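You operate a simulated robot arm through the tools that you are given. There is no shell and no other tool. Be economical: measure what you need, move in short steps, check, and stop when the job is done.

The job below is to be done with a simulated robot arm. You get a single attempt, and the scene is never put back.

JOB
Pour one cup of tea and cover it with the small white saucer.
Fine: the saucers lie on the two empty cups, which stay as they are; one press of POUR; the cup stays on the drip mat; swing the spout back, switch off, spill nothing.

It is judged by the outcome, as a careful person would: the job done as asked, and still so three seconds after it is handed in. It fails if anything else is knocked over, pushed out of place, dropped, spilled or broken. Lids that push on must go on centred and level and be pressed home; caps that screw on are set level and turned clockwise until they are tight.

ROBOT AND FRAMES
A 7-joint arm with a two-finger parallel gripper, fixed in place. Base frame: the origin is at the foot of the arm, x ahead of it, y to its left, z up; the work surface is at about z = 92. Units: cm, rad, N and s.
With the tool pointing down near the work surface it reaches from about 28 to 68 cm from the base axis. Its first joint turns from -1.152 to 1.152 rad. Payload 1.57 kg.
The TCP is the grasp point between the finger pads, 3 cm short of the fingertips. In the tool frame z runs along the fingers and y along their closing line. Largest opening 11 cm; finger width 2.4, thickness 1.2; the body of the gripper, 4.8 by 11.2 cm, starts 7.8 cm behind the TCP.
Orientation is told as [roll, pitch, yaw] about the base's x, y, z axes, in that order, counted from this pose: with the fingers straight down and closing along the base's y, the tool's x points along the base's -x, its y along +y and its z along -z.

CONTROLS
- The arm moves only by the tool servo_tool. Its argument "increments" is a list of rows, each an object (a shift or turn left out is 0, a gripper value left out holds the last) with "jaw": the closure in counts, from 0 (fully open) to 255 (shut); "delta_pos": the shift along the tool's x, y, z in units of 40 mm (1.0 is 40 mm), a list of three; "rotation": the turn, a rotation vector about the tool's x, y, z in units of 5 degrees (1.0 is 5 degrees), a list of three. In form: [{"jaw": jaw, "delta_pos": [x, y, z], "rotation": [wx, wy, wz]}, ...]. A call has 1 to 10 rows; each row shifts and turns the commanded pose from where the row before left it, along the tool's axes as they then stand. A call with a number of a shift or a turn outside -1 to 1 is refused whole. Each row takes 0.2 s and may step no farther than 5 cm and 0.15 rad from the row before; otherwise, or with a gripper value out of range, the whole call is refused. Where a pose cannot be reached the arm comes as near as it can. A force on the tool above 40 N (or 10 N above the force at the start of the call, whichever is more), or a blocked arm, ends the call early, and 0.2 s more pass. The fingers move at their own pace (about 10.8 cm/s each) and stop on an object; they squeeze with about 39 N. The grip force told is the motor's: it shows also when the fingers shut on nothing. Time passes only in rows, and 0.2 s behind the last, so rows that do not move let the fingers close. The reply holds the time, the measured pose of the TCP, the force on the tool along the base axes, the opening and the grip force, in the units named above and with some noise, with the torque about the TCP (base axes, N m) and any sound that the robot's microphone picked up, and new pictures: "views" is both (left out), scene, wrist or none.
- Cameras (640 x 400 px; columns grow to the right, rows downward): "scene" is fixed at [17.01, -39.74, 140.15]; the picture's right is [0.73, -0.69, 0.00], its down [-0.41, -0.44, -0.80] and it looks along [0.55, 0.58, -0.60] (base axes); focal length 214 px, centre (320, 200). "wrist" rides on the gripper at [7, 1.6, -14.1] in the tool frame; the picture's right is [-0.23, 0.97, 0.00], its down [-0.86, -0.20, -0.48] and it looks along [-0.47, -0.11, 0.88] (tool axes); focal length 222 px, centre (320, 200). There is no depth. A picture from a camera that has moved, and an enlarged one, comes with that camera's place and axes in the base frame and with its lens.
- inspect(camera, box): a new picture of the part [left, top, right, bottom] of that camera's present view, enlarged. It takes no simulated time.
- close_job(): hands the job in; it is judged then, once.

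Go step by step. Nothing tells you positions but the pictures and the camera data: compare them with the known pose of the tool, close in by small moves and look again before you grip or let go. The budget is 120 turns and 200 pictures, counting those below and the enlarged ones. Unless the task says otherwise, let go and move clear before handing in, and close with one line.

The tools are called as name(argument=value, ...) on one line, values as JSON. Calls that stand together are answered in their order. servo_tool: Moves the arm, as the interface text tells. Its arguments: {"type":"object","properties":{"increments":{"type":"array","items":{"type":"object","properties":{"jaw":{"type":"number"},"delta_pos":{"type":"array","items":{"type":"number"}},"rotation":{"type":"array","items":{"type":"number"}}}}},"views":{"type":"string","enum":["both","scene","wrist","none"]}},"required":["increments"]} The other tools are called the same way: inspect (camera, box) takes an enlarged picture of a part of a camera's view; close_job () hands the job in.

At the start:

```text
t: 0.0
eef_pos: [35.18, -20.43, 128.91]
tcp_rot: [-0.001, 0.0, 0.001]
ft_force: [-0.1, -0.1, -1.1]
moment: [0.0, 0.01, 0.02]
grip_width: 10.99
grip_force: 0.0
```

scene: 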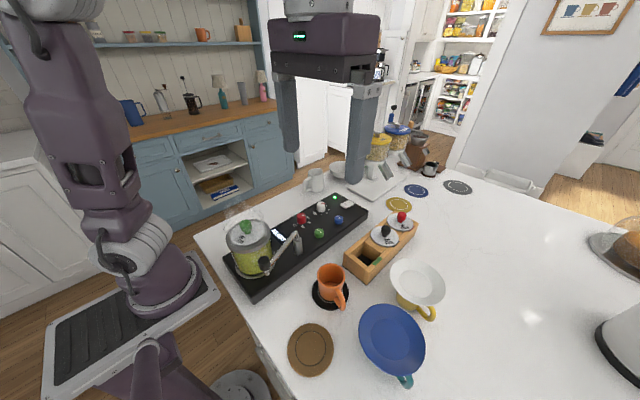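
wrist: 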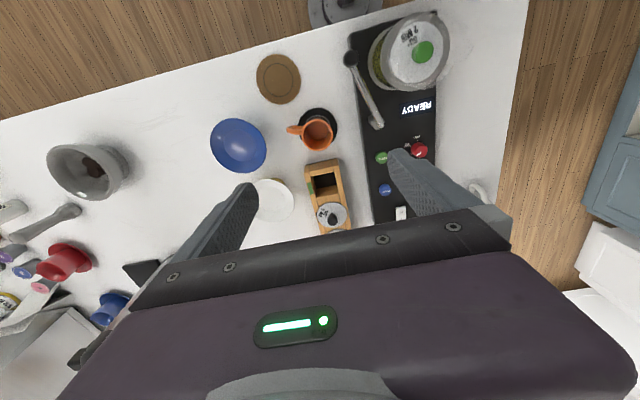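

I see a tea machine with a tank, a lever spout and coloured buttons, an orange cup on a black mat, and a white and a blue saucer on two cups. I'll look closer first.

inspect(camera="scene", box=[210, 180, 370, 300])

inspect(camera="scene", box=[300, 240, 460, 390])

inspect(camera="wrist", box=[320, 0, 480, 240])

inspect(camera="wrist", box=[190, 40, 350, 240])

```text
3.33 times, centred on (290, 240) of scene
camera zoom: at [17.01, -39.74, 140.15], right [0.73, -0.69, 0.0], down [-0.41, -0.44, -0.8], along [0.55, 0.58, -0.6], focal length 715 px, centre (420, 67)
```

zoom: 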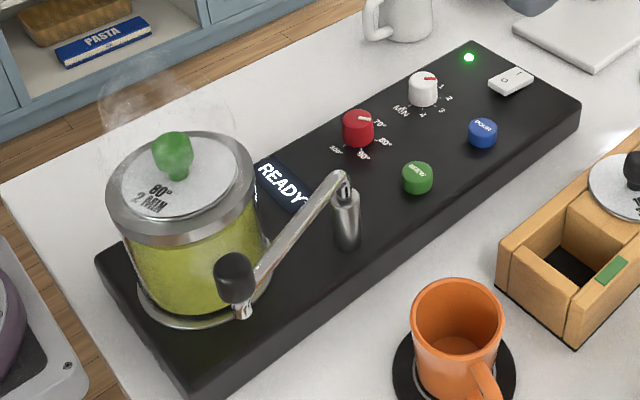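

```text
2.67 times, centred on (380, 315) of scene
camera zoom: at [17.01, -39.74, 140.15], right [0.73, -0.69, 0.0], down [-0.41, -0.44, -0.8], along [0.55, 0.58, -0.6], focal length 572 px, centre (160, -107)
```

zoom: 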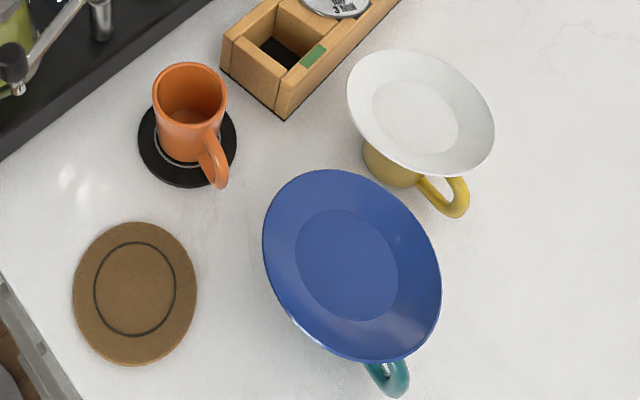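

```text
1.67 times, centred on (400, 120) of wrist
camera zoom: at [28.16, -18.58, 143.15], right [0.23, 0.97, 0.0], down [0.86, -0.2, 0.48], along [0.47, -0.11, -0.88], focal length 370 px, centre (187, 333)
```

zoom: 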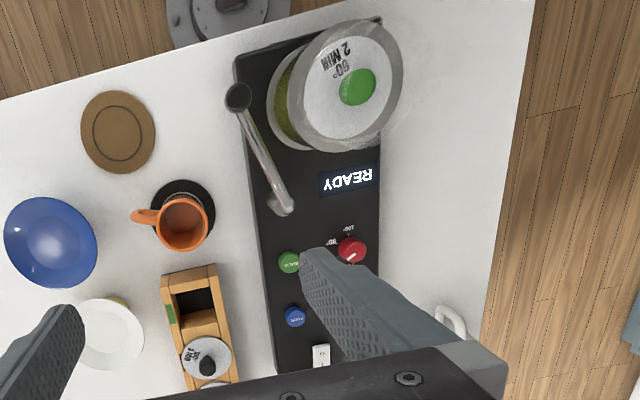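

```text
2.00 times, centred on (270, 140) of wrist
camera zoom: at [28.16, -18.58, 143.15], right [0.23, 0.97, 0.0], down [0.86, -0.2, 0.48], along [0.47, -0.11, -0.88], focal length 444 px, centre (420, 320)
```

zoom: 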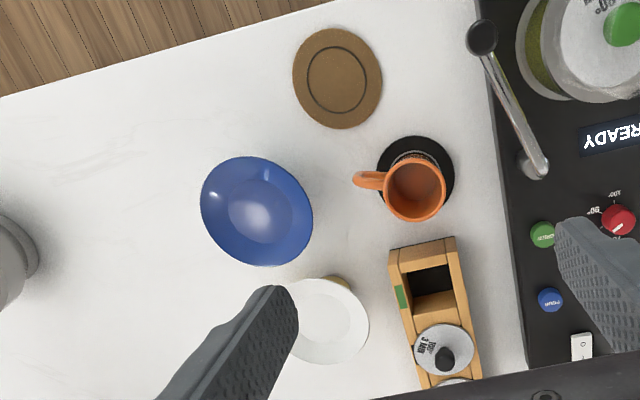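

The pot reads READY. By triangulation I put the cup at about (37.4, -21.3), rim z 99, and the spout pivot at (37.3, -10.5) with its knob at (26.8, -14.3). I'll move over the knob and look closer before caging it.

servo_tool(increments=[{"delta_pos": [0.5, 0.4, 0.5]}, {"delta_pos": [0.5, 0.4, 0.5]}, {"delta_pos": [0.5, 0.3, 0.5]}, {"delta_pos": [0, 0, 0.5], "rotation": [0, 0, -1]}, {"rotation": [0, 0, -1]}, {"rotation": [0, 0, -1]}, {"rotation": [0, 0, -1]}, {"jaw": 150}])

```text
t: 1.8
eef_pos: [29.06, -16.0, 121.02]
tcp_rot: [0.0, 0.0, 0.352]
ft_force: [-0.5, -0.3, 0.4]
moment: [0.03, -0.02, 0.03]
grip_width: 4.51
grip_force: 0.1
camera wrist: at [22.02, -16.64, 135.17], right [-0.12, 0.99, 0.0], down [0.87, 0.11, 0.48], along [0.47, 0.06, -0.88], focal length 222 px, centre (320, 200)
```

scene: 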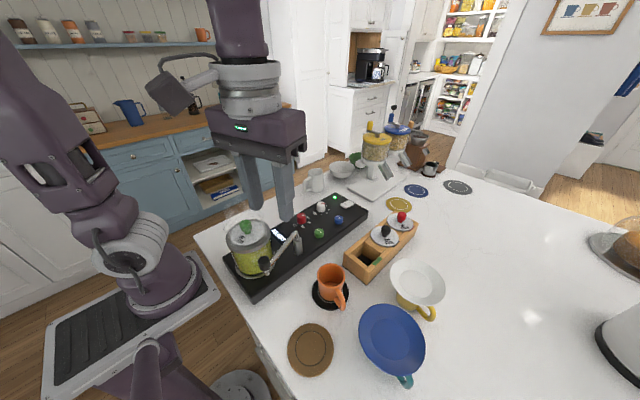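
wrist: 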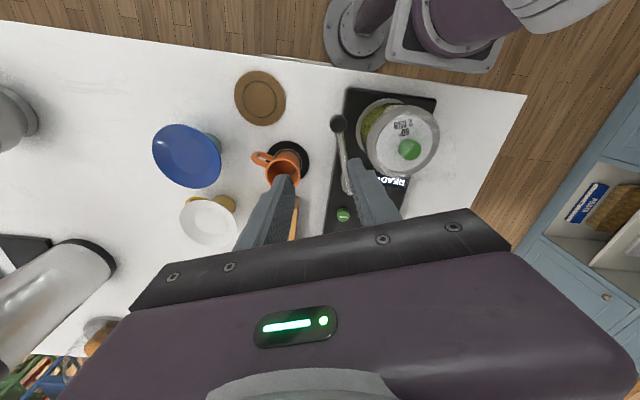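

The knob is in view between the fingers' line and the tank. I'll enlarge to triangulate.

inspect(camera="wrist", box=[230, 70, 450, 230])

inspect(camera="scene", box=[220, 200, 320, 300])

```text
2.50 times, centred on (340, 150) of wrist
camera zoom: at [22.02, -16.64, 135.17], right [-0.12, 0.99, 0.0], down [0.87, 0.11, 0.48], along [0.47, 0.06, -0.88], focal length 555 px, centre (270, 325)
```

zoom: 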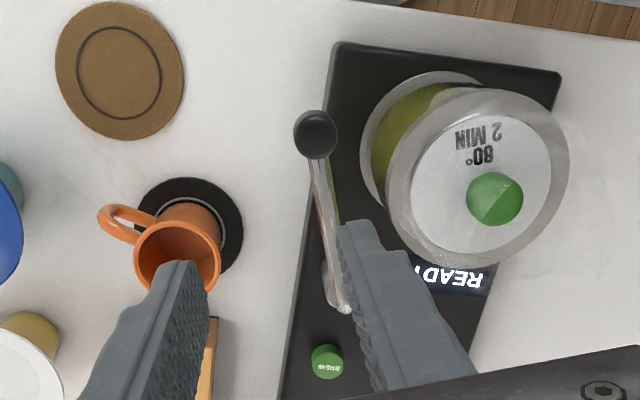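

```text
4.00 times, centred on (270, 250) of scene
camera zoom: at [17.01, -39.74, 140.15], right [0.73, -0.69, 0.0], down [-0.41, -0.44, -0.8], along [0.55, 0.58, -0.6], focal length 858 px, centre (520, 0)
```

zoom: 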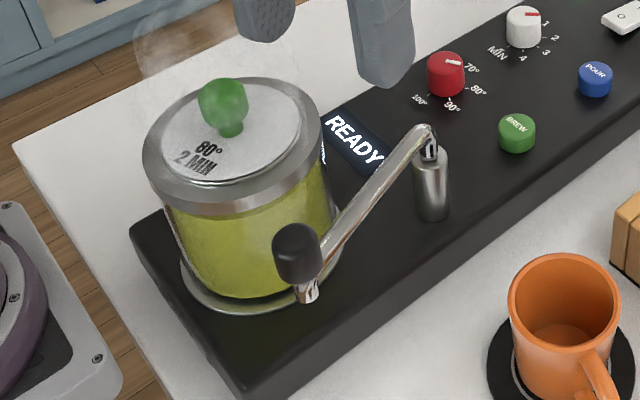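

Knob centre comes out near (27.0, -13.5, 104.5), with about 2.4 cm of gap to the lid. I'll line up with a 3.4 cm opening, stop above it and check.

servo_tool(increments=[{"jaw": 176, "delta_pos": [0.27, 0.765, 0]}, {"delta_pos": [0, 0, 0.8]}, {"delta_pos": [0, 0, 0.8]}, {"delta_pos": [0, 0, 0.5]}, {}])

inspect(camera="wrist", box=[240, 80, 440, 240])

inspect(camera="scene", box=[210, 190, 320, 290])

```text
t: 3.0
eef_pos: [26.96, -13.4, 112.42]
tcp_rot: [-0.001, -0.001, 0.351]
ft_force: [0.2, 0.8, 0.6]
moment: [0.02, 0.01, 0.02]
grip_width: 3.42
grip_force: 0.1
camera wrist: at [19.94, -14.1, 126.66], right [-0.12, 0.99, 0.0], down [0.87, 0.11, 0.48], along [0.47, 0.06, -0.88], focal length 222 px, centre (320, 200)
```

scene: 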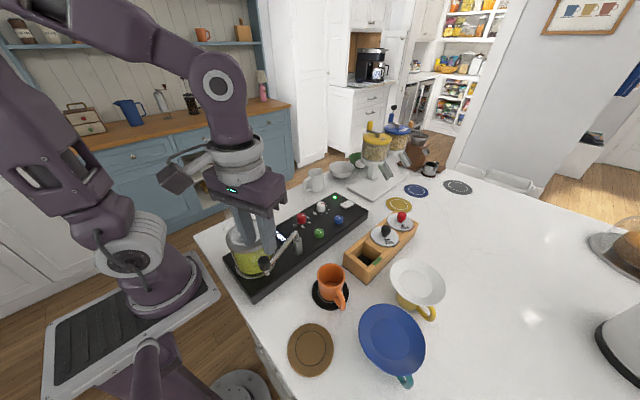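
wrist: 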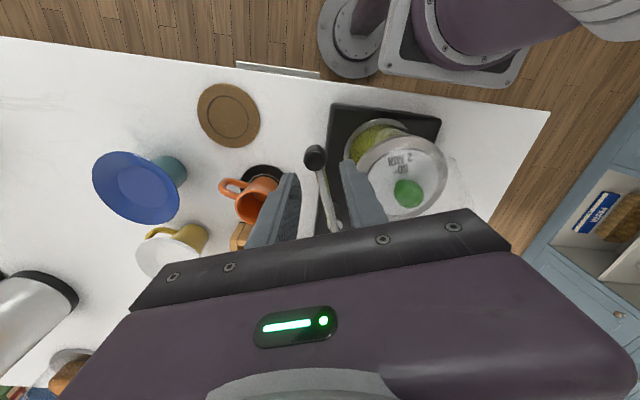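

```text
2.50 times, centred on (340, 160) of wrist
camera zoom: at [19.94, -14.1, 126.66], right [-0.12, 0.99, 0.0], down [0.87, 0.11, 0.48], along [0.47, 0.06, -0.88], focal length 555 px, centre (270, 300)
```

zoom: 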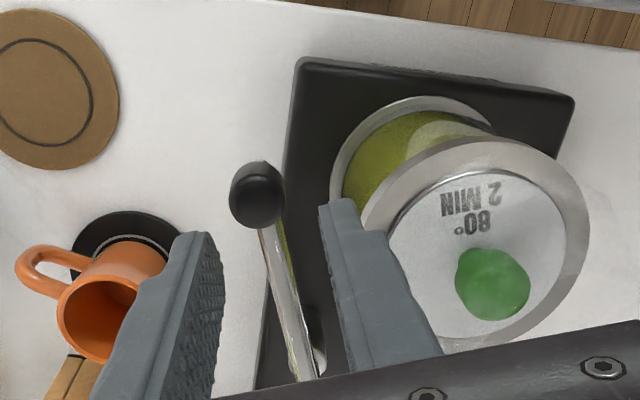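

```text
4.00 times, centred on (265, 240) of scene
camera zoom: at [17.01, -39.74, 140.15], right [0.73, -0.69, 0.0], down [-0.41, -0.44, -0.8], along [0.55, 0.58, -0.6], focal length 858 px, centre (540, 40)
```

zoom: 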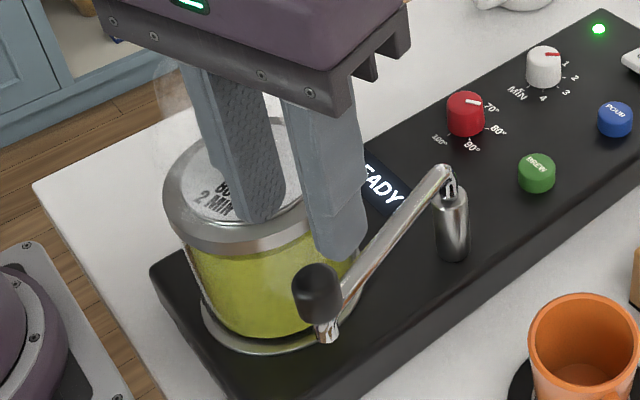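

Refined, the knob is at about (26.8, -13.75, 105.3). I'll nudge over and lower the cage around it.

servo_tool(increments=[{"delta_pos": [0.077, -0.07, 0]}, {"delta_pos": [0, 0, 0.4]}, {"delta_pos": [0, 0, 0.4]}, {"delta_pos": [0, 0, 0.4]}, {"delta_pos": [0, 0, 0.1]}, {}])

inspect(camera="wrist", box=[240, 80, 440, 240])

inspect(camera="scene", box=[210, 190, 320, 290])

```text
t: 4.4
eef_pos: [26.8, -13.74, 107.29]
tcp_rot: [-0.002, -0.001, 0.351]
ft_force: [0.3, -0.2, 1.0]
moment: [-0.03, 0.0, -0.04]
grip_width: 3.4
grip_force: 0.0
camera wrist: at [19.78, -14.46, 121.49], right [-0.12, 0.99, 0.0], down [0.87, 0.11, 0.48], along [0.47, 0.06, -0.88], focal length 222 px, centre (320, 200)
```

scene: 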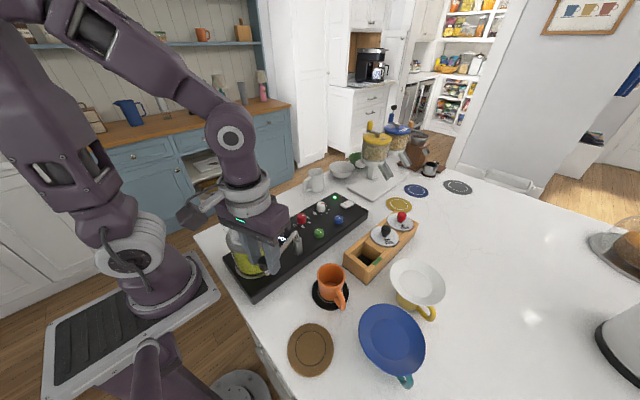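
wrist: 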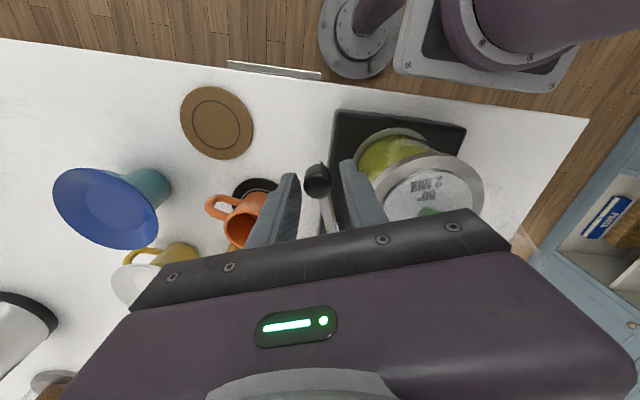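

```text
2.50 times, centred on (340, 160) of wrist
camera zoom: at [19.78, -14.46, 121.49], right [-0.12, 0.99, 0.0], down [0.87, 0.11, 0.48], along [0.47, 0.06, -0.88], focal length 555 px, centre (270, 300)
```

zoom: 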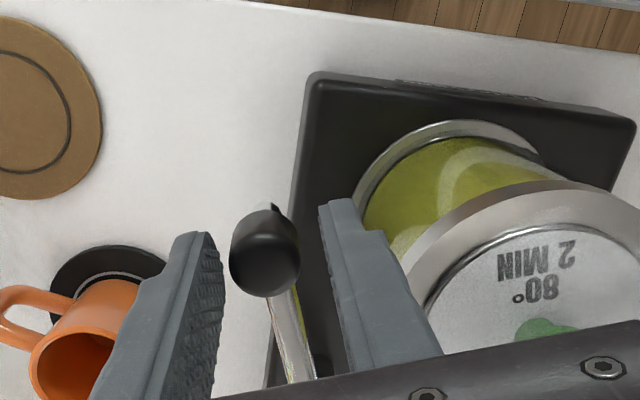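

```text
4.00 times, centred on (265, 240) of scene
camera zoom: at [17.01, -39.74, 140.15], right [0.73, -0.69, 0.0], down [-0.41, -0.44, -0.8], along [0.55, 0.58, -0.6], focal length 858 px, centre (540, 40)
```

zoom: 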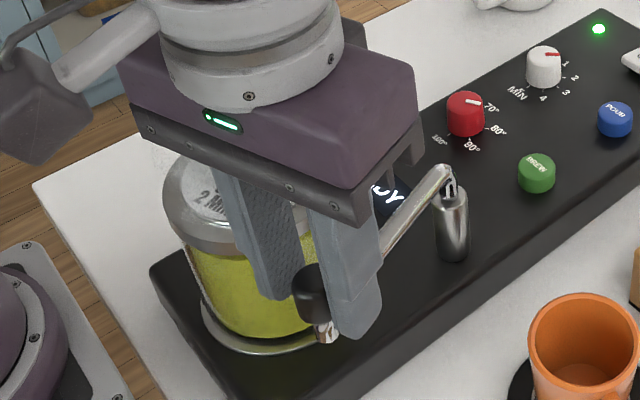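

The knob sits between the fingers. I'll swing the spout along its arc about the pivot, about 50° first.

servo_tool(increments=[{"delta_pos": [-0.0102, -0.235, 0], "rotation": [0, 0, -1]}, {"delta_pos": [-0.0102, -0.235, 0], "rotation": [0, 0, -1]}, {"delta_pos": [-0.0102, -0.235, 0], "rotation": [0, 0, -1]}, {"delta_pos": [-0.0102, -0.235, 0], "rotation": [0, 0, -1]}, {"delta_pos": [-0.0102, -0.235, 0], "rotation": [0, 0, -1]}, {"delta_pos": [-0.0102, -0.235, 0], "rotation": [0, 0, -1]}, {"delta_pos": [-0.0102, -0.235, 0], "rotation": [0, 0, -1]}, {"delta_pos": [-0.0102, -0.235, 0], "rotation": [0, 0, -1]}, {"delta_pos": [-0.0102, -0.235, 0], "rotation": [0, 0, -1]}, {"delta_pos": [-0.0102, -0.235, 0], "rotation": [0, 0, -1]}])

inspect(camera="scene", box=[230, 200, 390, 320])

```text
t: 6.6
eef_pos: [33.15, -20.21, 107.53]
tcp_rot: [0.0, 0.004, 1.225]
ft_force: [0.2, 0.4, -0.3]
moment: [0.02, 0.04, 0.04]
grip_width: 3.42
grip_force: 0.1
camera wrist: at [29.35, -26.14, 121.59], right [-0.84, 0.54, 0.0], down [0.48, 0.74, 0.48], along [0.26, 0.4, -0.88], focal length 222 px, centre (320, 200)
```

scene: 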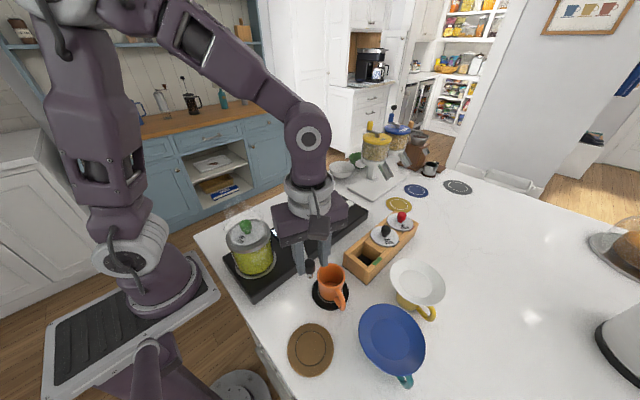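
wrist: 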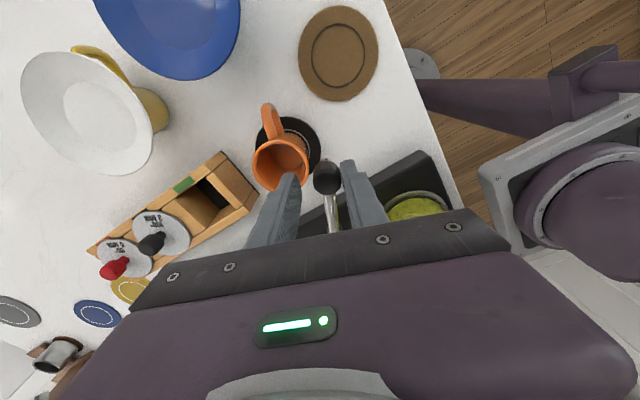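

```text
3.33 times, centred on (310, 260) of scene
camera zoom: at [17.01, -39.74, 140.15], right [0.73, -0.69, 0.0], down [-0.41, -0.44, -0.8], along [0.55, 0.58, -0.6], focal length 715 px, centre (353, 0)
```

zoom: 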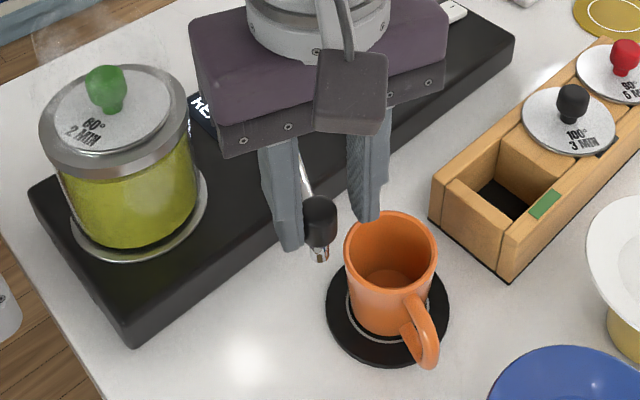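

The spout is about 25° short of the cup. I'll go five more steps.

servo_tool(increments=[{"delta_pos": [-0.0102, -0.235, 0], "rotation": [0, 0, -1]}, {"delta_pos": [-0.0102, -0.235, 0], "rotation": [0, 0, -1]}, {"delta_pos": [-0.0102, -0.235, 0], "rotation": [0, 0, -1]}, {"delta_pos": [-0.0102, -0.235, 0], "rotation": [0, 0, -1]}, {"delta_pos": [-0.0102, -0.235, 0], "rotation": [0, 0, -1]}, {}])

inspect(camera="scene", box=[270, 220, 390, 310])

inspect(camera="wrist", box=[230, 80, 430, 240])

```text
t: 8.0
eef_pos: [37.82, -20.89, 107.37]
tcp_rot: [0.0, 0.003, 1.659]
ft_force: [-0.5, -0.1, 0.2]
moment: [-0.03, -0.01, -0.04]
grip_width: 3.43
grip_force: 0.2
camera wrist: at [36.89, -27.82, 121.53], right [-0.99, 0.14, 0.0], down [0.12, 0.87, 0.48], along [0.07, 0.47, -0.88], focal length 222 px, centre (320, 200)
```

scene: 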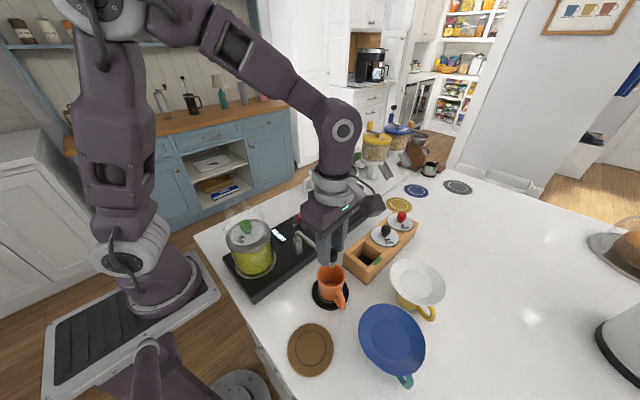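
wrist: 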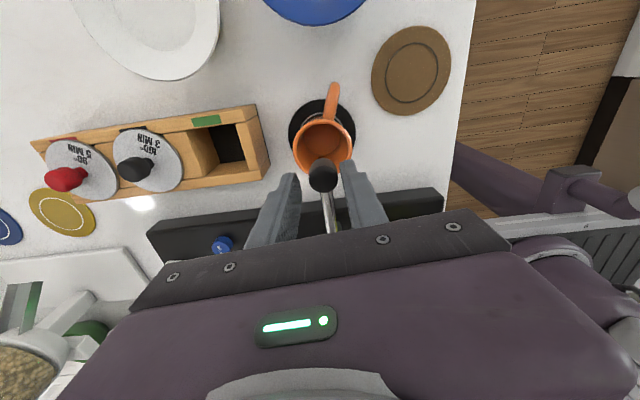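

```text
4.44 times, centred on (330, 265) of scene
camera zoom: at [17.01, -39.74, 140.15], right [0.73, -0.69, 0.0], down [-0.41, -0.44, -0.8], along [0.55, 0.58, -0.6], focal length 953 px, centre (276, -89)
```

zoom: 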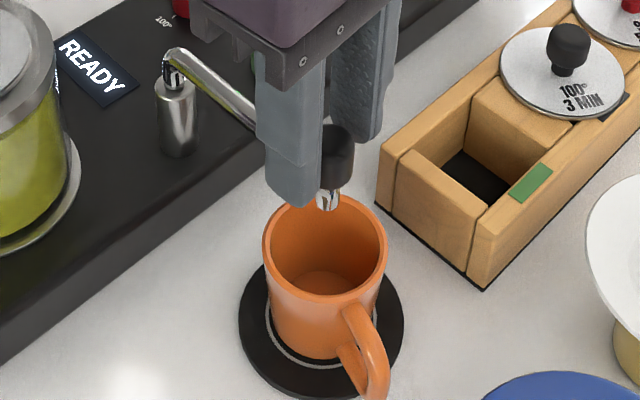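

```text
2.50 times, centred on (330, 160) of wrist
camera zoom: at [36.89, -27.82, 121.53], right [-0.99, 0.14, 0.0], down [0.12, 0.87, 0.48], along [0.07, 0.47, -0.88], focal length 555 px, centre (295, 300)
```

zoom: 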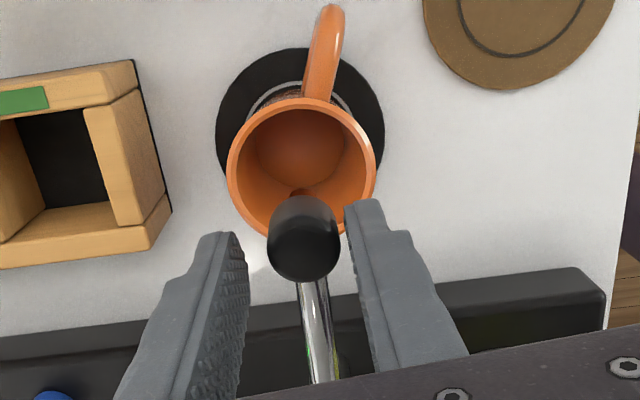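

The spout tip is now over the cup centre, within about 0.4 cm. I'll lift straight off and hover near the blue POUR button at about (54.2, -8.8).

servo_tool(increments=[{"delta_pos": [0, 0, -0.6]}, {"delta_pos": [0, 0, -0.9]}, {"delta_pos": [0, 0, -0.9]}, {"delta_pos": [-0.526, -0.865, 0], "jaw": 255}, {"delta_pos": [-0.526, -0.865, 0]}, {"delta_pos": [-0.526, -0.865, 0]}, {"delta_pos": [-0.526, -0.865, 0]}, {"delta_pos": [-0.526, -0.865, 0.3]}, {"delta_pos": [0, 0, 0.6]}, {}])

inspect(camera="wrist", box=[220, 80, 420, 240])

inspect(camera="scene", box=[270, 180, 390, 310])

```text
t: 10.2
eef_pos: [54.21, -8.89, 113.52]
tcp_rot: [-0.001, 0.002, 1.658]
ft_force: [1.0, 0.0, 0.5]
moment: [-0.03, 0.0, -0.01]
grip_width: 0.0
grip_force: 21.7
camera wrist: at [53.31, -15.89, 127.74], right [-0.99, 0.14, 0.0], down [0.12, 0.87, 0.48], along [0.07, 0.47, -0.88], focal length 222 px, centre (320, 200)
```

scene: 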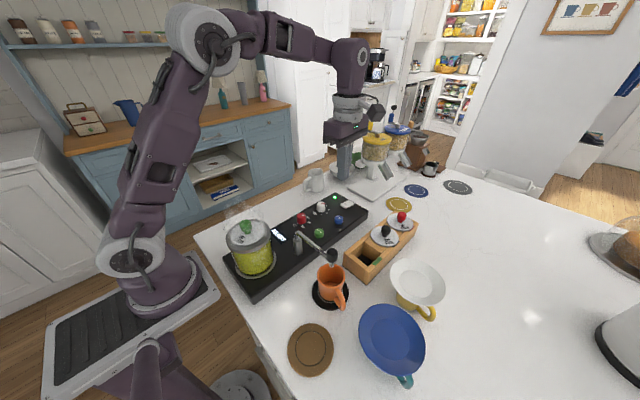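
wrist: 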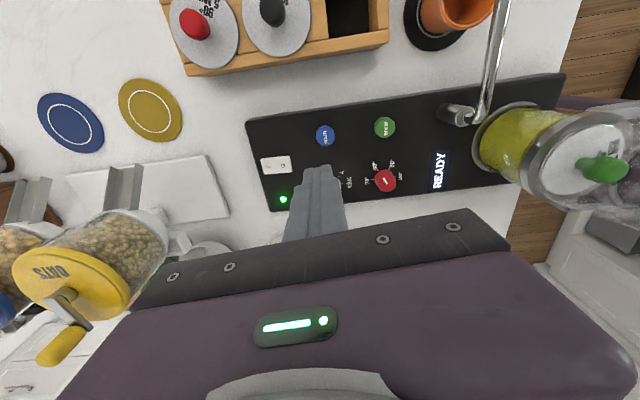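

```text
2.50 times, centred on (320, 160) of wrist
camera zoom: at [53.31, -15.89, 127.74], right [-0.99, 0.14, 0.0], down [0.12, 0.87, 0.48], along [0.07, 0.47, -0.88], focal length 555 px, centre (320, 300)
```

zoom: 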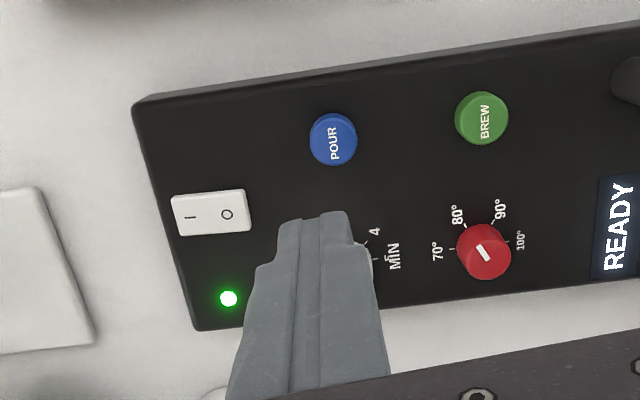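

```text
3.08 times, centred on (330, 245) of scene
camera zoom: at [17.01, -39.74, 140.15], right [0.73, -0.69, 0.0], down [-0.41, -0.44, -0.8], along [0.55, 0.58, -0.6], focal length 660 px, centre (289, 62)
```

zoom: 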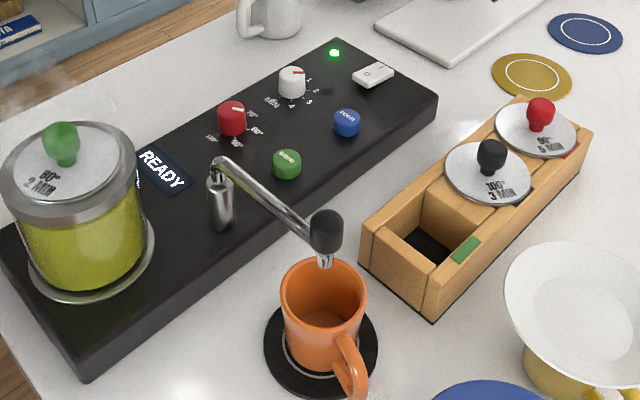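

POUR is at about (53.85, -9.1), top z about 97. The closed fingers go down to just above it.

servo_tool(increments=[{"delta_pos": [0.04, 0.095, 0.8]}, {"delta_pos": [0, 0, 0.8]}, {"delta_pos": [0, 0, 0.8]}, {"delta_pos": [0, 0, 0.5]}, {"delta_pos": [0, 0, 0.2]}, {}], views="none")

inspect(camera="scene", box=[290, 170, 390, 250])

inspect(camera="wrist", box=[240, 100, 400, 230])

```text
t: 11.6
eef_pos: [53.83, -9.02, 100.97]
tcp_rot: [-0.001, 0.001, 1.66]
ft_force: [-0.4, 0.3, 0.0]
moment: [-0.01, 0.02, 0.04]
grip_width: 0.0
grip_force: 21.6
```

```text
5.00 times, centred on (340, 210) of scene
camera zoom: at [17.01, -39.74, 140.15], right [0.73, -0.69, 0.0], down [-0.41, -0.44, -0.8], along [0.55, 0.58, -0.6], focal length 1072 px, centre (220, 150)
```

zoom: 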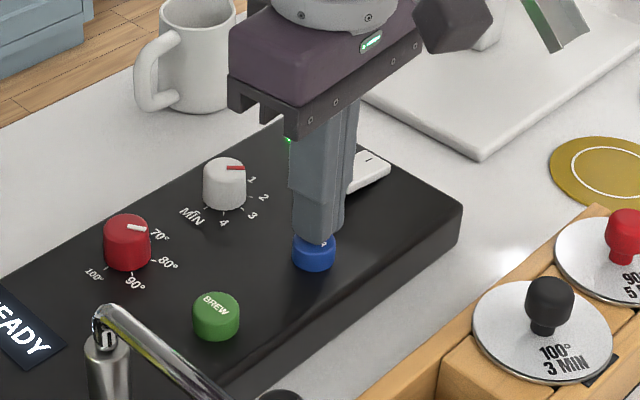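

```text
3.08 times, centred on (320, 165) of wrist
camera zoom: at [52.8, -16.04, 115.07], right [-0.99, 0.14, 0.0], down [0.12, 0.87, 0.48], along [0.07, 0.47, -0.88], focal length 684 px, centre (320, 308)
```

zoom: 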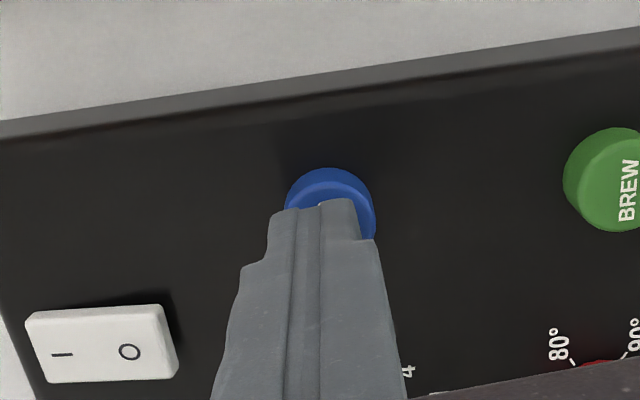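

The fingertip is centred above POUR. I'll ease it down in small steps.

servo_tool(increments=[{"delta_pos": [0, 0, 0.05]}, {"delta_pos": [0, 0, 0.05]}, {"delta_pos": [0, 0, 0.05]}, {"delta_pos": [0, 0, 0.05]}, {"delta_pos": [0, 0, 0.03]}], views="none")

```text
t: 12.8
eef_pos: [53.75, -9.14, 100.07]
tcp_rot: [0.002, 0.003, 1.658]
ft_force: [-0.3, 0.6, 1.7]
moment: [0.0, 0.01, 0.04]
grip_width: 0.0
grip_force: 21.6
```

servo_tool(increments=[{"delta_pos": [0, 0, 0.04]}, {"delta_pos": [0, 0, 0.04]}, {"delta_pos": [0, 0, 0.04]}], views="scene")

```text
t: 13.6
eef_pos: [53.75, -9.11, 99.55]
tcp_rot: [-0.001, 0.002, 1.66]
ft_force: [1.1, -0.8, 1.9]
moment: [-0.07, -0.04, 0.02]
grip_width: 0.02
grip_force: 21.0
heard: click
```

scene: 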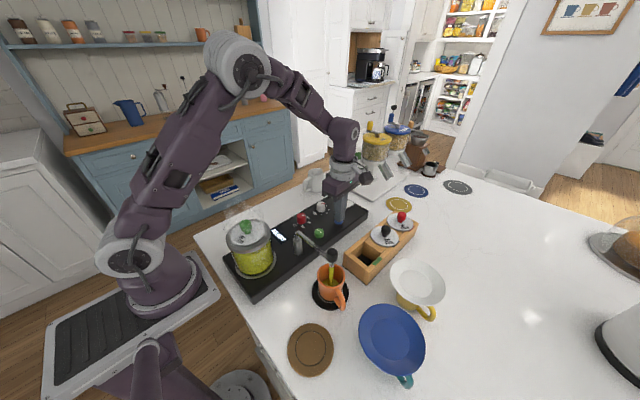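

It clicked and tea is flowing into the cup. I'll lift off the button and wait while it pours.

servo_tool(increments=[{"delta_pos": [0, 0, -0.5]}, {"delta_pos": [0, 0, -0.8]}, {"delta_pos": [0, 0, -0.5]}, {}, {}, {}, {}, {}, {}, {}], views="none")

inspect(camera="scene", box=[220, 190, 380, 310])

```text
t: 15.8
eef_pos: [53.89, -9.1, 106.93]
tcp_rot: [0.0, 0.003, 1.66]
ft_force: [0.2, 0.0, -0.1]
moment: [0.03, 0.04, 0.01]
grip_width: 0.0
grip_force: 21.4
```

```text
3.33 times, centred on (300, 250) of scene
camera zoom: at [17.01, -39.74, 140.15], right [0.73, -0.69, 0.0], down [-0.41, -0.44, -0.8], along [0.55, 0.58, -0.6], focal length 715 px, centre (387, 33)
```

zoom: 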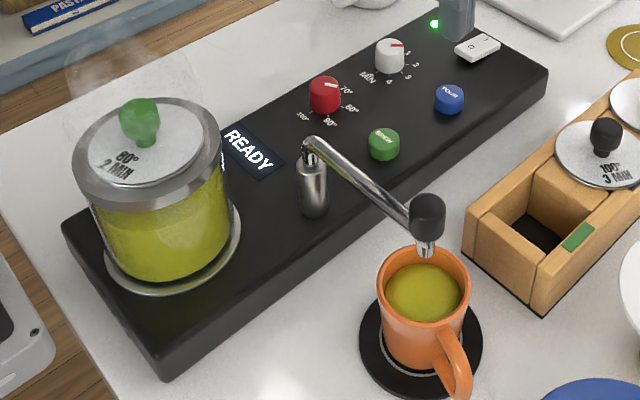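

The stream has stopped and the cup is nearly full, with nothing spilled. I'll go back above the spout knob, which also gives it time to drip.

servo_tool(increments=[{"delta_pos": [0, 0, -0.9]}, {"delta_pos": [0, 0, -0.9]}, {"delta_pos": [0.532, 0.86, 0], "jaw": 176}, {"delta_pos": [0.532, 0.86, 0]}, {"delta_pos": [0.532, 0.86, 0]}, {"delta_pos": [0.532, 0.86, 0]}, {"delta_pos": [0.532, 0.86, 0]}, {}, {}])

inspect(camera="wrist", box=[220, 60, 420, 220])

inspect(camera="scene", box=[270, 200, 390, 310])

```text
t: 17.8
eef_pos: [37.86, -20.98, 114.03]
tcp_rot: [-0.001, 0.002, 1.661]
ft_force: [0.6, 0.7, 0.5]
moment: [-0.01, 0.02, -0.01]
grip_width: 3.41
grip_force: 0.1
camera wrist: at [36.92, -28.12, 128.21], right [-0.99, 0.14, 0.0], down [0.12, 0.87, 0.48], along [0.07, 0.47, -0.88], focal length 222 px, centre (320, 200)
```

scene: 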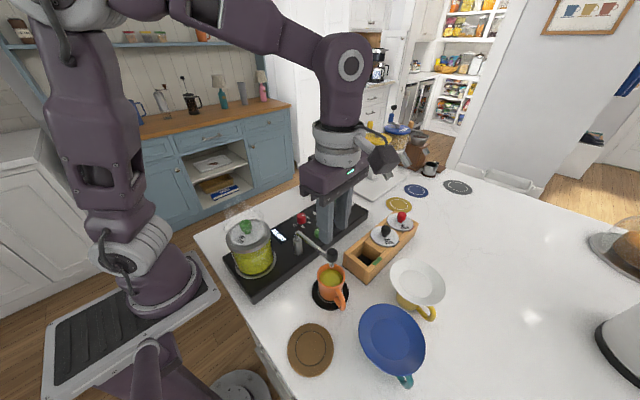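
wrist: 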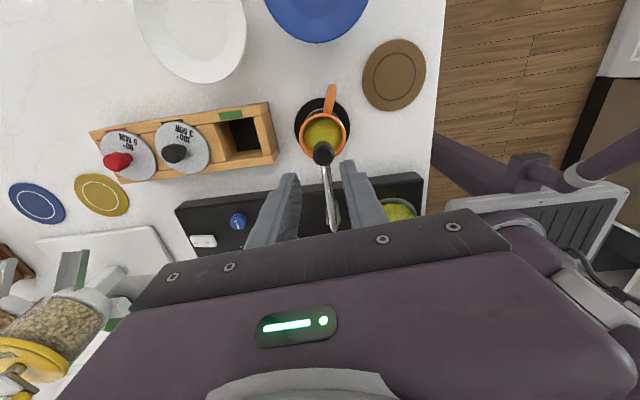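

```text
2.50 times, centred on (320, 140) of wrist
camera zoom: at [36.92, -28.12, 128.21], right [-0.99, 0.14, 0.0], down [0.12, 0.87, 0.48], along [0.07, 0.47, -0.88], focal length 555 px, centre (320, 350)
```

zoom: 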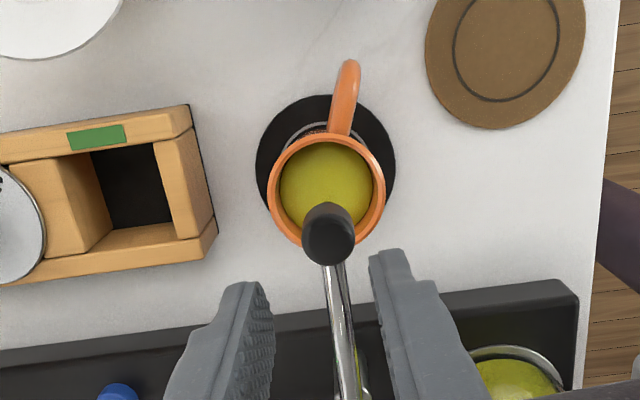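

```text
3.64 times, centred on (330, 255) of scene
camera zoom: at [17.01, -39.74, 140.15], right [0.73, -0.69, 0.0], down [-0.41, -0.44, -0.8], along [0.55, 0.58, -0.6], focal length 780 px, centre (284, 0)
```

zoom: 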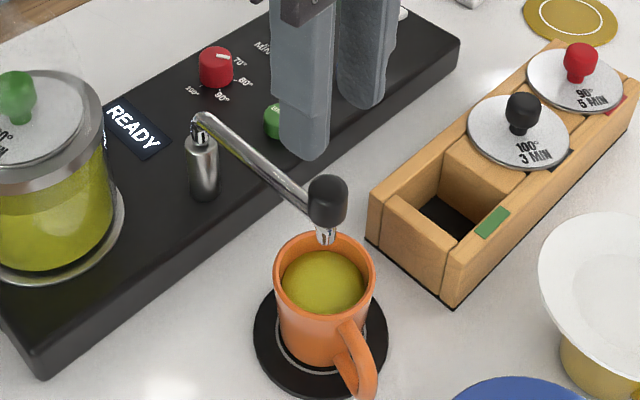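

Knob now at about (37.6, -21.4). I'll lower the cage around it.

servo_tool(increments=[{"delta_pos": [0.083, 0.057, 0]}, {"delta_pos": [0, 0, 0.6]}, {"delta_pos": [0, 0, 0.4]}, {"delta_pos": [0, 0, 0.4]}, {"delta_pos": [0, 0, 0.28]}, {}], views="none")

inspect(camera="wrist", box=[220, 80, 420, 240])

```text
t: 19.2
eef_pos: [37.5, -21.59, 107.27]
tcp_rot: [0.0, 0.002, 1.657]
ft_force: [-0.3, 0.3, -0.6]
moment: [0.02, -0.02, -0.01]
grip_width: 3.41
grip_force: 0.0
```

```text
2.50 times, centred on (320, 160) of wrist
camera zoom: at [36.5, -28.49, 121.4], right [-0.99, 0.14, 0.0], down [0.12, 0.87, 0.48], along [0.07, 0.47, -0.88], focal length 555 px, centre (320, 300)
```

zoom: 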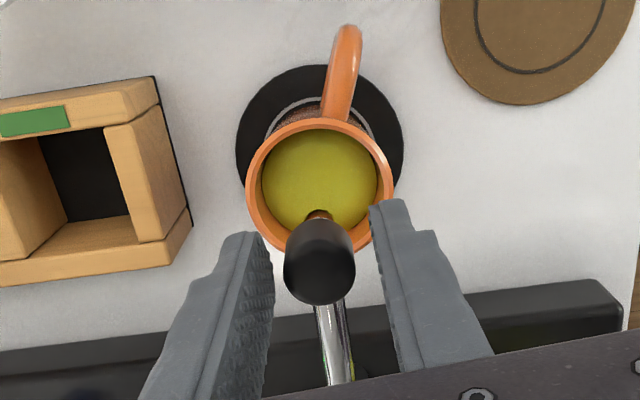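

The knob is caged again. I'll swing the spout back along the arc.

servo_tool(increments=[{"delta_pos": [-0.0105, 0.243, 0], "rotation": [0, 0, 1]}, {"delta_pos": [-0.0105, 0.243, 0], "rotation": [0, 0, 1]}, {"delta_pos": [-0.0105, 0.243, 0], "rotation": [0, 0, 1]}, {"delta_pos": [-0.0105, 0.243, 0], "rotation": [0, 0, 1]}, {"delta_pos": [-0.0105, 0.243, 0], "rotation": [0, 0, 1]}, {"delta_pos": [-0.0105, 0.243, 0], "rotation": [0, 0, 1]}, {"delta_pos": [-0.0105, 0.243, 0], "rotation": [0, 0, 1]}, {"delta_pos": [-0.0105, 0.243, 0], "rotation": [0, 0, 1]}, {"delta_pos": [-0.0105, 0.243, 0], "rotation": [0, 0, 1]}, {"delta_pos": [-0.0105, 0.243, 0], "rotation": [0, 0, 1]}])

```text
t: 21.4
eef_pos: [28.75, -18.52, 107.28]
tcp_rot: [-0.001, 0.0, 0.782]
ft_force: [-0.7, 0.2, 0.3]
moment: [0.03, 0.01, -0.05]
grip_width: 3.41
grip_force: 0.3
camera wrist: at [22.58, -22.04, 121.35], right [-0.53, 0.85, 0.0], down [0.75, 0.46, 0.48], along [0.41, 0.25, -0.88], focal length 222 px, centre (320, 200)
```

scene: 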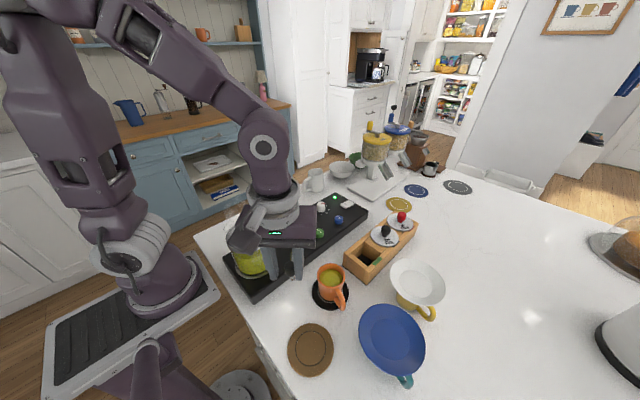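
wrist: 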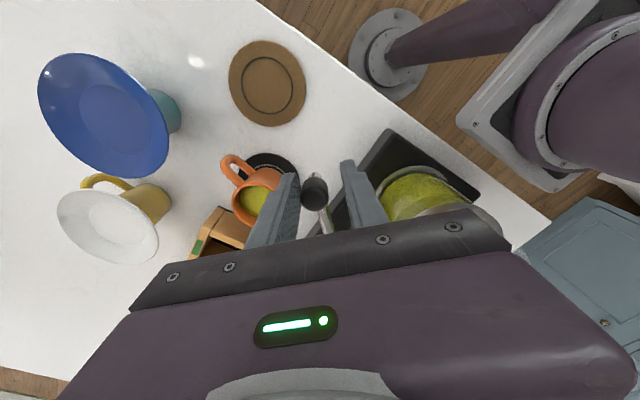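

servo_tool(increments=[{"delta_pos": [-0.035, 0.245, 0], "rotation": [0, 0, 1]}, {"delta_pos": [-0.035, 0.245, 0], "rotation": [0, 0, 1]}, {"delta_pos": [-0.035, 0.245, 0], "rotation": [0, 0, 1]}, {"delta_pos": [-0.035, 0.245, 0], "rotation": [0, 0, 1]}, {"delta_pos": [-0.035, 0.245, 0], "rotation": [0, 0, 1]}, {}])

inspect(camera="wrist", box=[240, 80, 440, 240])

inspect(camera="scene", box=[210, 190, 320, 290])

```text
t: 22.8
eef_pos: [26.4, -14.06, 107.13]
tcp_rot: [0.001, 0.002, 0.349]
ft_force: [-0.5, 0.6, -0.4]
moment: [0.02, 0.0, 0.0]
grip_width: 3.42
grip_force: 0.1
camera wrist: at [19.34, -14.72, 121.36], right [-0.12, 0.99, 0.0], down [0.87, 0.11, 0.48], along [0.47, 0.06, -0.88], focal length 222 px, centre (320, 200)
```

scene: 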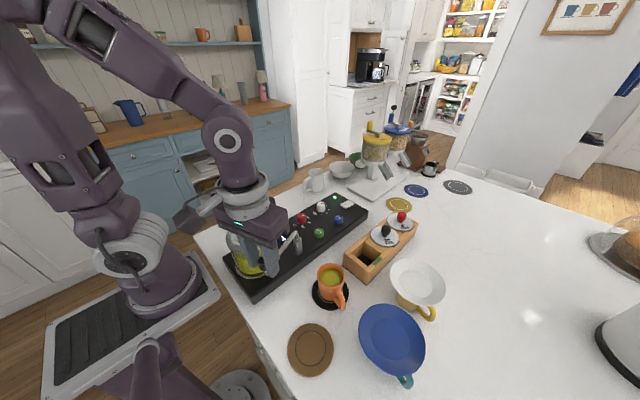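
wrist: 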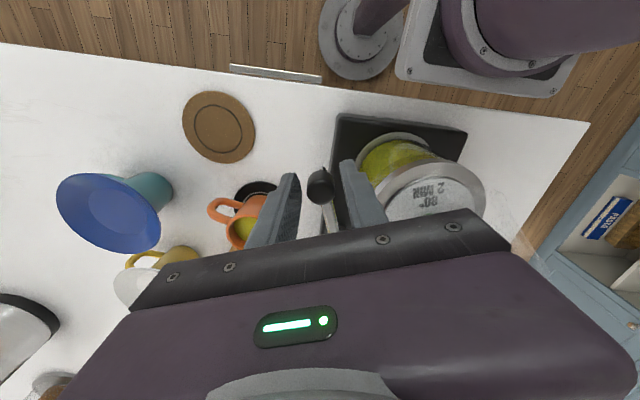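

```text
2.50 times, centred on (340, 160) of wrist
camera zoom: at [19.34, -14.72, 121.36], right [-0.12, 0.99, 0.0], down [0.87, 0.11, 0.48], along [0.47, 0.06, -0.88], focal length 555 px, centre (270, 300)
```

zoom: 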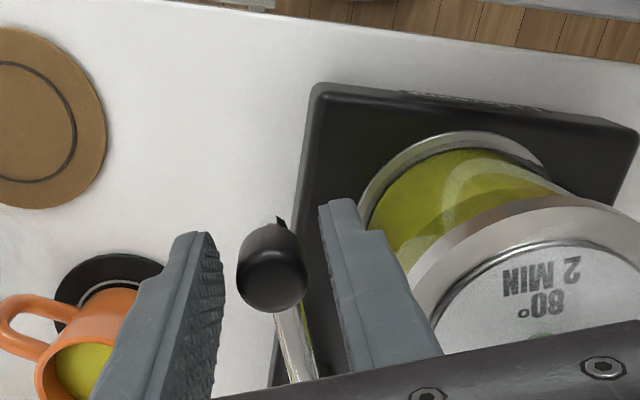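

```text
4.00 times, centred on (265, 240) of scene
camera zoom: at [17.01, -39.74, 140.15], right [0.73, -0.69, 0.0], down [-0.41, -0.44, -0.8], along [0.55, 0.58, -0.6], focal length 858 px, centre (540, 40)
```

zoom: 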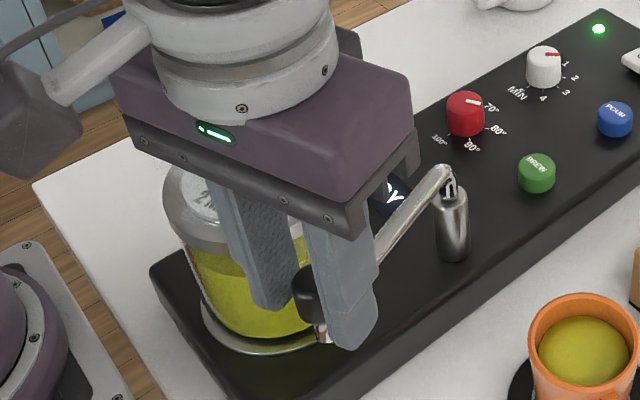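

The spout is back at its starting place, around (26.8, -13.7). I'll lift off and travel towards the power switch.

servo_tool(increments=[{"delta_pos": [0, 0, -0.6]}, {"delta_pos": [0, 0, -0.9]}, {"delta_pos": [0, 0, -0.9]}, {"delta_pos": [-0.954, -0.1, 0], "jaw": 255}, {"delta_pos": [-0.954, -0.1, 0]}, {"delta_pos": [-0.954, -0.1, 0]}, {"delta_pos": [-0.954, -0.1, 0]}, {"delta_pos": [-0.954, -0.1, 0]}, {"delta_pos": [-0.954, -0.1, 0]}], views="none")

servo_tool(increments=[{"delta_pos": [-0.954, -0.1, 0]}, {"delta_pos": [-0.954, -0.1, 0]}, {"delta_pos": [-0.7, -0.1, 0]}, {"rotation": [0, 0, 0.8]}, {"rotation": [0, 0, 0.8]}, {"rotation": [0, 0, 0.8], "delta_pos": [0, 0, 0.8]}, {"delta_pos": [0, 0, 0.8]}, {}])

inspect(camera="wrist", box=[220, 80, 420, 240])

inspect(camera="scene", box=[210, 180, 390, 310])

```text
t: 24.8
eef_pos: [48.71, -8.42, 117.01]
tcp_rot: [0.0, 0.0, 0.349]
ft_force: [-0.8, -0.4, -0.2]
moment: [0.0, -0.02, -0.01]
grip_width: 0.0
grip_force: 21.5
```

```text
t: 26.6
eef_pos: [58.92, -6.0, 110.46]
tcp_rot: [-0.002, 0.0, 0.14]
ft_force: [-0.2, -0.5, 1.2]
moment: [-0.02, 0.0, 0.02]
grip_width: 0.0
grip_force: 21.4
camera wrist: at [51.93, -5.26, 124.61], right [0.09, 1.0, 0.0], down [0.87, -0.08, 0.48], along [0.48, -0.04, -0.88], focal length 222 px, centre (320, 200)
```

scene: 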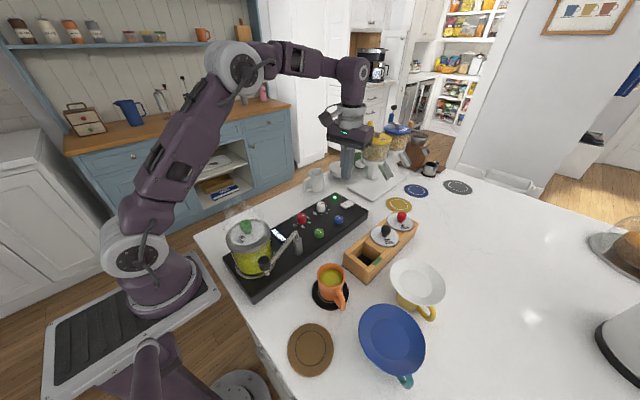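
wrist: 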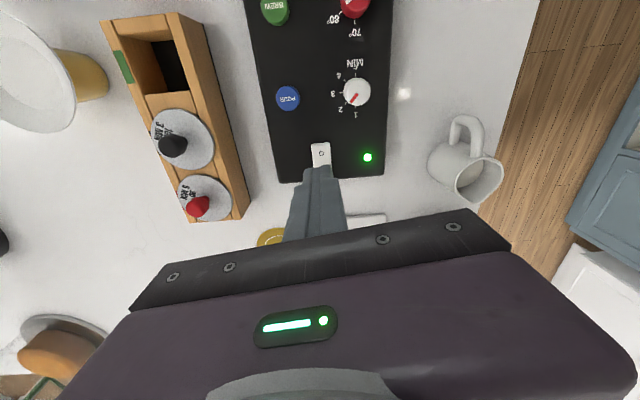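

```text
2.50 times, centred on (320, 160) of wrist
camera zoom: at [51.93, -5.26, 124.61], right [0.09, 1.0, 0.0], down [0.87, -0.08, 0.48], along [0.48, -0.04, -0.88], focal length 555 px, centre (320, 300)
```

zoom: 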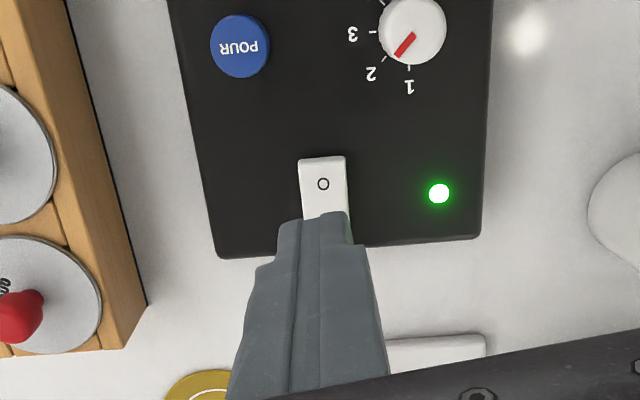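

```text
3.08 times, centred on (300, 245) of scene
camera zoom: at [17.01, -39.74, 140.15], right [0.73, -0.69, 0.0], down [-0.41, -0.44, -0.8], along [0.55, 0.58, -0.6], focal length 660 px, centre (382, 62)
```

zoom: 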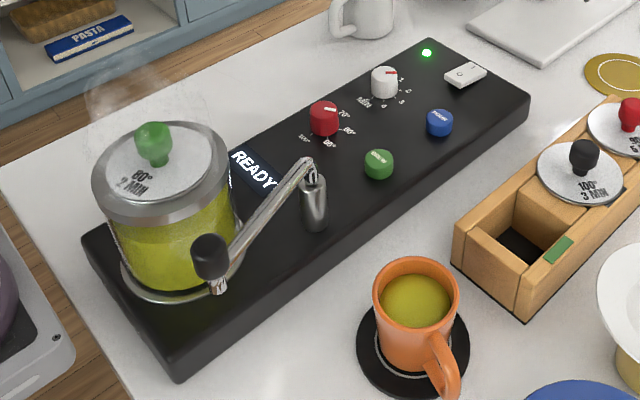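

The "O" half of the rocker is centred near (60.3, -5.8). I'll press on its near end, descending carefully.

servo_tool(increments=[{"delta_pos": [-0.255, 0.015, 0.8]}, {"delta_pos": [0, 0, 0.8]}, {"delta_pos": [0, 0, 0.6]}, {"delta_pos": [0, 0, 0.15]}, {}], views="none")

inspect(camera="scene", box=[300, 170, 390, 240])

inspect(camera="wrist", box=[240, 100, 400, 230])

```text
t: 27.8
eef_pos: [60.04, -5.87, 101.08]
tcp_rot: [-0.001, 0.001, 0.141]
ft_force: [-0.3, -0.2, -0.5]
moment: [0.0, -0.01, 0.01]
grip_width: 0.0
grip_force: 21.0
```

```text
5.71 times, centred on (345, 205) of scene
camera zoom: at [17.01, -39.74, 140.15], right [0.73, -0.69, 0.0], down [-0.41, -0.44, -0.8], along [0.55, 0.58, -0.6], focal length 1226 px, centre (177, 171)
```

zoom: 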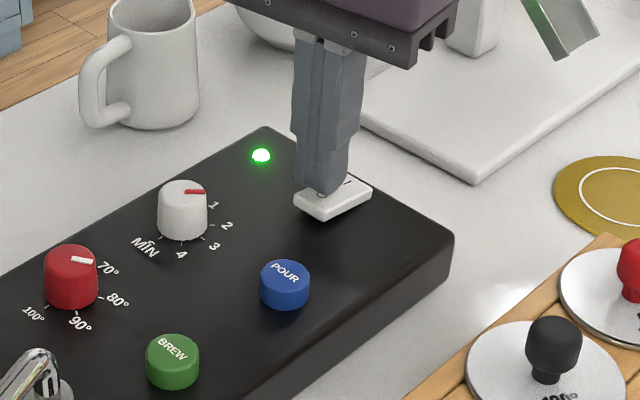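

```text
3.08 times, centred on (320, 165) of wrist
camera zoom: at [52.89, -5.03, 115.22], right [0.09, 1.0, 0.0], down [0.87, -0.08, 0.48], along [0.48, -0.04, -0.88], focal length 684 px, centre (320, 308)
```

zoom: 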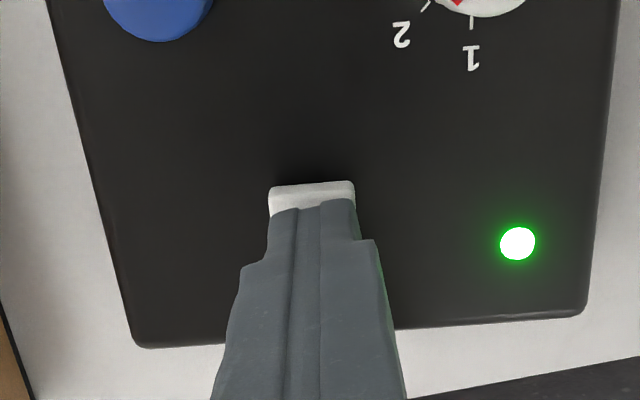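

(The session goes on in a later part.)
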